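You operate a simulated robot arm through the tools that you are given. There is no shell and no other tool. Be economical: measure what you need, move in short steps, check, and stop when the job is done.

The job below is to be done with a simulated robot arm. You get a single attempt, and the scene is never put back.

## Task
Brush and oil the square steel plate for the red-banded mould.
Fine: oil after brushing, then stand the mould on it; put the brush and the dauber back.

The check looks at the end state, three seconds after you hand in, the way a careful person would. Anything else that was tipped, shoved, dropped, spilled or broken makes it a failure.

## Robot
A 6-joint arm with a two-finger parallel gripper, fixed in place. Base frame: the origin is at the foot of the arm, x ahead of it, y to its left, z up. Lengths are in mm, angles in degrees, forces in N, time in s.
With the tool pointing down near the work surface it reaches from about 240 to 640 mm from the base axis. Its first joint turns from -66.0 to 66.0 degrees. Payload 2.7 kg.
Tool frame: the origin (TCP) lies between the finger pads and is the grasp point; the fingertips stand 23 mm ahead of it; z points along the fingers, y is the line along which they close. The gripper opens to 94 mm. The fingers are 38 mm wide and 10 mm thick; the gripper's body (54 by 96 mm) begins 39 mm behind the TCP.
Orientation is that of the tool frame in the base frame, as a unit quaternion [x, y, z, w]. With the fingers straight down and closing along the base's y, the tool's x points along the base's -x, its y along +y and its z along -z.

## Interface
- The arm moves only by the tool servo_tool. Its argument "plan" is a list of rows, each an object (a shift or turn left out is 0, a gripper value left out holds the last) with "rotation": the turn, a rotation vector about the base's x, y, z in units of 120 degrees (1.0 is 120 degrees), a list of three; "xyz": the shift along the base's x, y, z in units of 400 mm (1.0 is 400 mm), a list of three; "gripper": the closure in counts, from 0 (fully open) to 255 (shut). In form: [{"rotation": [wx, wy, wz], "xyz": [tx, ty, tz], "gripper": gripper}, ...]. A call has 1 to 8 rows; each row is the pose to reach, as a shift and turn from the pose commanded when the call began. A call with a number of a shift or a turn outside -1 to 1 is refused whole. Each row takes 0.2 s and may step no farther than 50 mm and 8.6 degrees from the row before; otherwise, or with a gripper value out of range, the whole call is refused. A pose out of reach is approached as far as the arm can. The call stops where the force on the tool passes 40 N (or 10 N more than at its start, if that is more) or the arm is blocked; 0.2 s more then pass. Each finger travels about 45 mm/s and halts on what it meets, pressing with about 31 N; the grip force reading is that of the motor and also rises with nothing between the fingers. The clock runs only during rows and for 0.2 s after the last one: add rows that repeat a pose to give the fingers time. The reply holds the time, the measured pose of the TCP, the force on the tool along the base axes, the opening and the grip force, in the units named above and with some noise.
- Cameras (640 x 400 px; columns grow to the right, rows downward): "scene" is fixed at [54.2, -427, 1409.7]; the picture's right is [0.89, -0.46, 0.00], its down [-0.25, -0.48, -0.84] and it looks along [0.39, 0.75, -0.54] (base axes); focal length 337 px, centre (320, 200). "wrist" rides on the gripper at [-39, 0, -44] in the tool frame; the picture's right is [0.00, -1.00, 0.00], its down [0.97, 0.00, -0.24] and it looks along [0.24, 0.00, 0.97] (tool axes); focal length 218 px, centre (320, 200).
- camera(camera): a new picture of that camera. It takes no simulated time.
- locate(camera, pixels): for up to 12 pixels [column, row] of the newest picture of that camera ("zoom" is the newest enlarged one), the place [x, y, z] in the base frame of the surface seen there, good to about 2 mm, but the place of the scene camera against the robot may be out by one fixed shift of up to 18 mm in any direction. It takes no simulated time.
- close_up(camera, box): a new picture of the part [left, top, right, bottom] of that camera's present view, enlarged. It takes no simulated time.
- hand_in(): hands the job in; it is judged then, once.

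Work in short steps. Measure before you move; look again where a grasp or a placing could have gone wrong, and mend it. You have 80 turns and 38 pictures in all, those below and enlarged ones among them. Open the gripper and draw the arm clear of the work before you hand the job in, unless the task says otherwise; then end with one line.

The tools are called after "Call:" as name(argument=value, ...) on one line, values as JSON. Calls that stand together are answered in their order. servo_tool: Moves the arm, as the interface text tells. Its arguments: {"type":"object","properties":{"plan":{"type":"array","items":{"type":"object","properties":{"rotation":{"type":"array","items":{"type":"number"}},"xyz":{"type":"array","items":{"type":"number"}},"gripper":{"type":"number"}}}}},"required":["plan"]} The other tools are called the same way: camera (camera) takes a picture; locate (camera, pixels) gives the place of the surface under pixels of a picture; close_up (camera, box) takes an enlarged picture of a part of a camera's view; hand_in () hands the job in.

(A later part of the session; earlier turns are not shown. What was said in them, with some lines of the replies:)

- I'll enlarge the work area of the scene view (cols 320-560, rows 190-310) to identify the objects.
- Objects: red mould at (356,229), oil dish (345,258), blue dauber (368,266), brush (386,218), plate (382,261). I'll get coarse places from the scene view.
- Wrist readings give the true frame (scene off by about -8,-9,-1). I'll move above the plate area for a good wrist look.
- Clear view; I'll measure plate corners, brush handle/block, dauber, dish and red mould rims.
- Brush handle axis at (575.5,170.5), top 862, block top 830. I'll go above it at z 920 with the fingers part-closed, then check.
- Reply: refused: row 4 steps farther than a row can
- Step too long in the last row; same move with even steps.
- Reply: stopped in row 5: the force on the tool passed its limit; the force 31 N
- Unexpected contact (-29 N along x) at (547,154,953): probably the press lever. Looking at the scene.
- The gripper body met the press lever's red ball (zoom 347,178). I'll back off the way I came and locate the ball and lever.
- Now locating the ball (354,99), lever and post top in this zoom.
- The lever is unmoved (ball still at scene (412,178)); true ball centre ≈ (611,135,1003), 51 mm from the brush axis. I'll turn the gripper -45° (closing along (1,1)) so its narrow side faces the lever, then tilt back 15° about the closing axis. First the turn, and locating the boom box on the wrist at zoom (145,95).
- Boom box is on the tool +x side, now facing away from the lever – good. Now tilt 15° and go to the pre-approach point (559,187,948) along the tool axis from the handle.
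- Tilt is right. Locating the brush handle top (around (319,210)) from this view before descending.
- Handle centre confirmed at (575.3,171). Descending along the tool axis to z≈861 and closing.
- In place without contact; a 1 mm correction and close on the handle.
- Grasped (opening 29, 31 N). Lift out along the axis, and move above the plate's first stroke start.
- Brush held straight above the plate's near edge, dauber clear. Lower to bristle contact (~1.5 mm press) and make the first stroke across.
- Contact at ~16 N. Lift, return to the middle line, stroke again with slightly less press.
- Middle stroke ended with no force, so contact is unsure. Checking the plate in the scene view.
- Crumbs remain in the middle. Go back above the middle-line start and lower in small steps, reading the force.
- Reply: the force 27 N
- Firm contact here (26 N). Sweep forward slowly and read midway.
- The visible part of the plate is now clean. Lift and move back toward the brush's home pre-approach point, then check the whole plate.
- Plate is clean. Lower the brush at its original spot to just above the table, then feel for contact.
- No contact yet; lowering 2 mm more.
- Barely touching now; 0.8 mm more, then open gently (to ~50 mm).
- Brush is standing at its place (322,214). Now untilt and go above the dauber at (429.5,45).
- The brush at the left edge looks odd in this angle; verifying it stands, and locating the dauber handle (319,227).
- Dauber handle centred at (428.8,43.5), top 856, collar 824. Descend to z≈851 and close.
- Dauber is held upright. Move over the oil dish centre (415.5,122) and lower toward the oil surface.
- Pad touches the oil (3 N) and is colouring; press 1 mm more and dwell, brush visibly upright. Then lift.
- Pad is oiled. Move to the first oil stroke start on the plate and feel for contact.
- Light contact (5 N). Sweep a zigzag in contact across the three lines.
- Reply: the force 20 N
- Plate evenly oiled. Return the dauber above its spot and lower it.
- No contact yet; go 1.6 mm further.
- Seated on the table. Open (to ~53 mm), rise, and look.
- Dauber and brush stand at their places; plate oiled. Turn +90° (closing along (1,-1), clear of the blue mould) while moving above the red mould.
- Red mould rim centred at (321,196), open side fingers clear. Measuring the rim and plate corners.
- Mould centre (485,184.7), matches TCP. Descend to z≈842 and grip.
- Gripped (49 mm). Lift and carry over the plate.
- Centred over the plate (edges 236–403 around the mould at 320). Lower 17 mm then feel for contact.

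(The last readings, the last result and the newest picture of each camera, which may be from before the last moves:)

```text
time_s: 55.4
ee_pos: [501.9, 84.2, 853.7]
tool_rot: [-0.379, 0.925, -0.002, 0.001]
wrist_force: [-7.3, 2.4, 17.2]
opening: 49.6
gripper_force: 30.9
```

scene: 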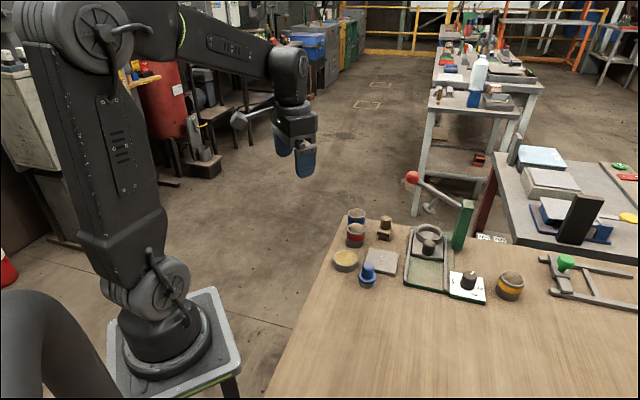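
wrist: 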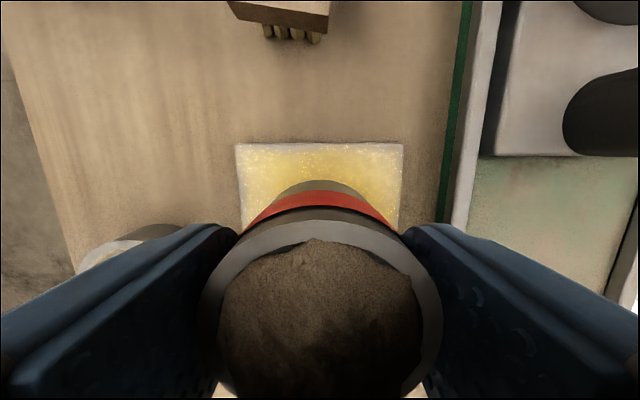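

Seated (17 N). Ease 0.6 mm, open, and rise straight up.

Call:
servo_tool(plan=[{"xyz": [0, 0, 0.0015]}, {"xyz": [0, 0, 0.0015], "gripper": 105}, {"xyz": [0, 0, 0.0015], "gripper": 75}, {"xyz": [0, 0, 0.0015]}, {"xyz": [0, 0, 0.0015]}])

Call:
servo_tool(plan=[{"xyz": [0, 0, 0.06]}, {"xyz": [0, 0, 0.16]}, {"xyz": [0, 0, 0.26]}, {"xyz": [-0.06, 0.06, 0.34]}, {"xyz": [-0.14, 0.1, 0.42]}, {"xyz": [-0.22, 0.14, 0.5]}, {"xyz": [-0.3, 0.18, 0.58], "gripper": 0}, {"xyz": [-0.3, 0.18, 0.58]}])

Call:
close_up(camera="scene", box=[320, 165, 480, 290])

Call:
camera(camera="scene")

```text
time_s: 56.6
ee_pos: [502.1, 84.8, 851.6]
tool_rot: [-0.381, 0.925, -0.001, 0.001]
wrist_force: [0.2, -0.2, -0.2]
opening: 66.4
gripper_force: 0.1
```

```text
time_s: 58.4
ee_pos: [379.8, 156.5, 1083.3]
tool_rot: [-0.38, 0.925, -0.001, 0.001]
wrist_force: [0.8, -0.2, 0.6]
opening: 94.0
gripper_force: 0.0
```

```text
3.20 times, centred on (400, 228) of scene
```

zoom: 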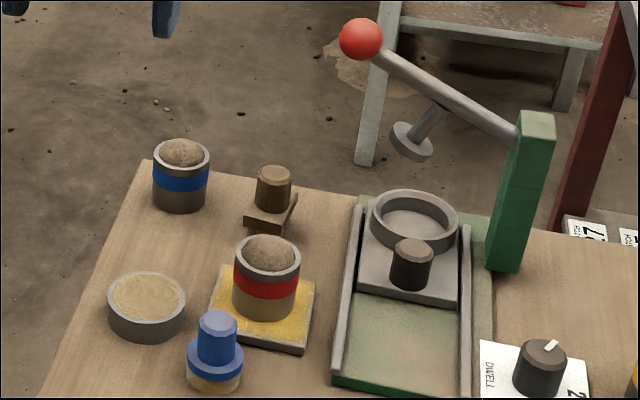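

```text
6 pictures are left
```

scene: 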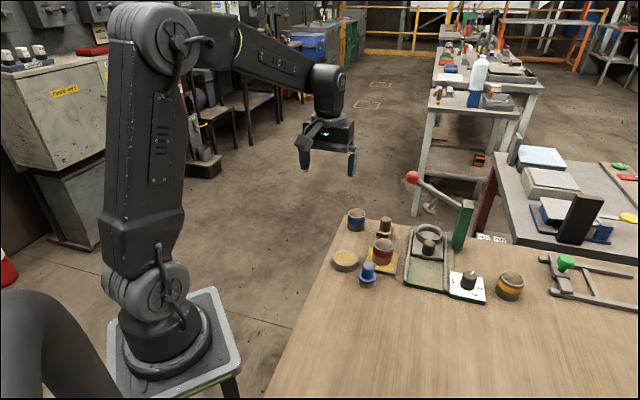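

Mould stands on the oiled plate, lever unmoved at (412,178). One last close look at the brush.

Call:
close_up(camera="scene", box=[355, 205, 415, 265])

Call:
camera(camera="wrist")

```text
6.67 times, centred on (385, 235) of scene
```

zoom: 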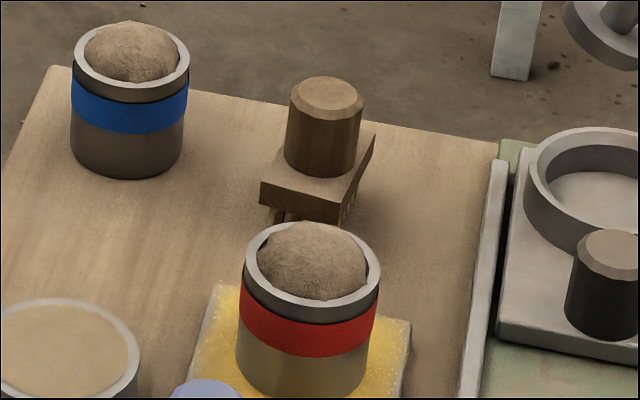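

```text
4 pictures are left
```

wrist: 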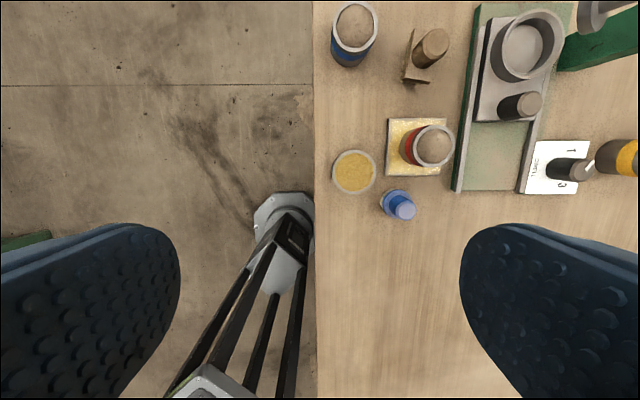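

The brush is upright (bristles partly hidden by the mould), everything else is in place, and the arm is clear with the gripper open. Handing in.

Call:
hand_in()

```text
The job is handed in.
```

I brushed the steel plate clean, oiled it and stood the red-banded mould on it, put the brush and dauber back upright on their spots, and handed in. Early on the gripper bumped the press lever's red ball; the lever was still in its starting position in the last picture.
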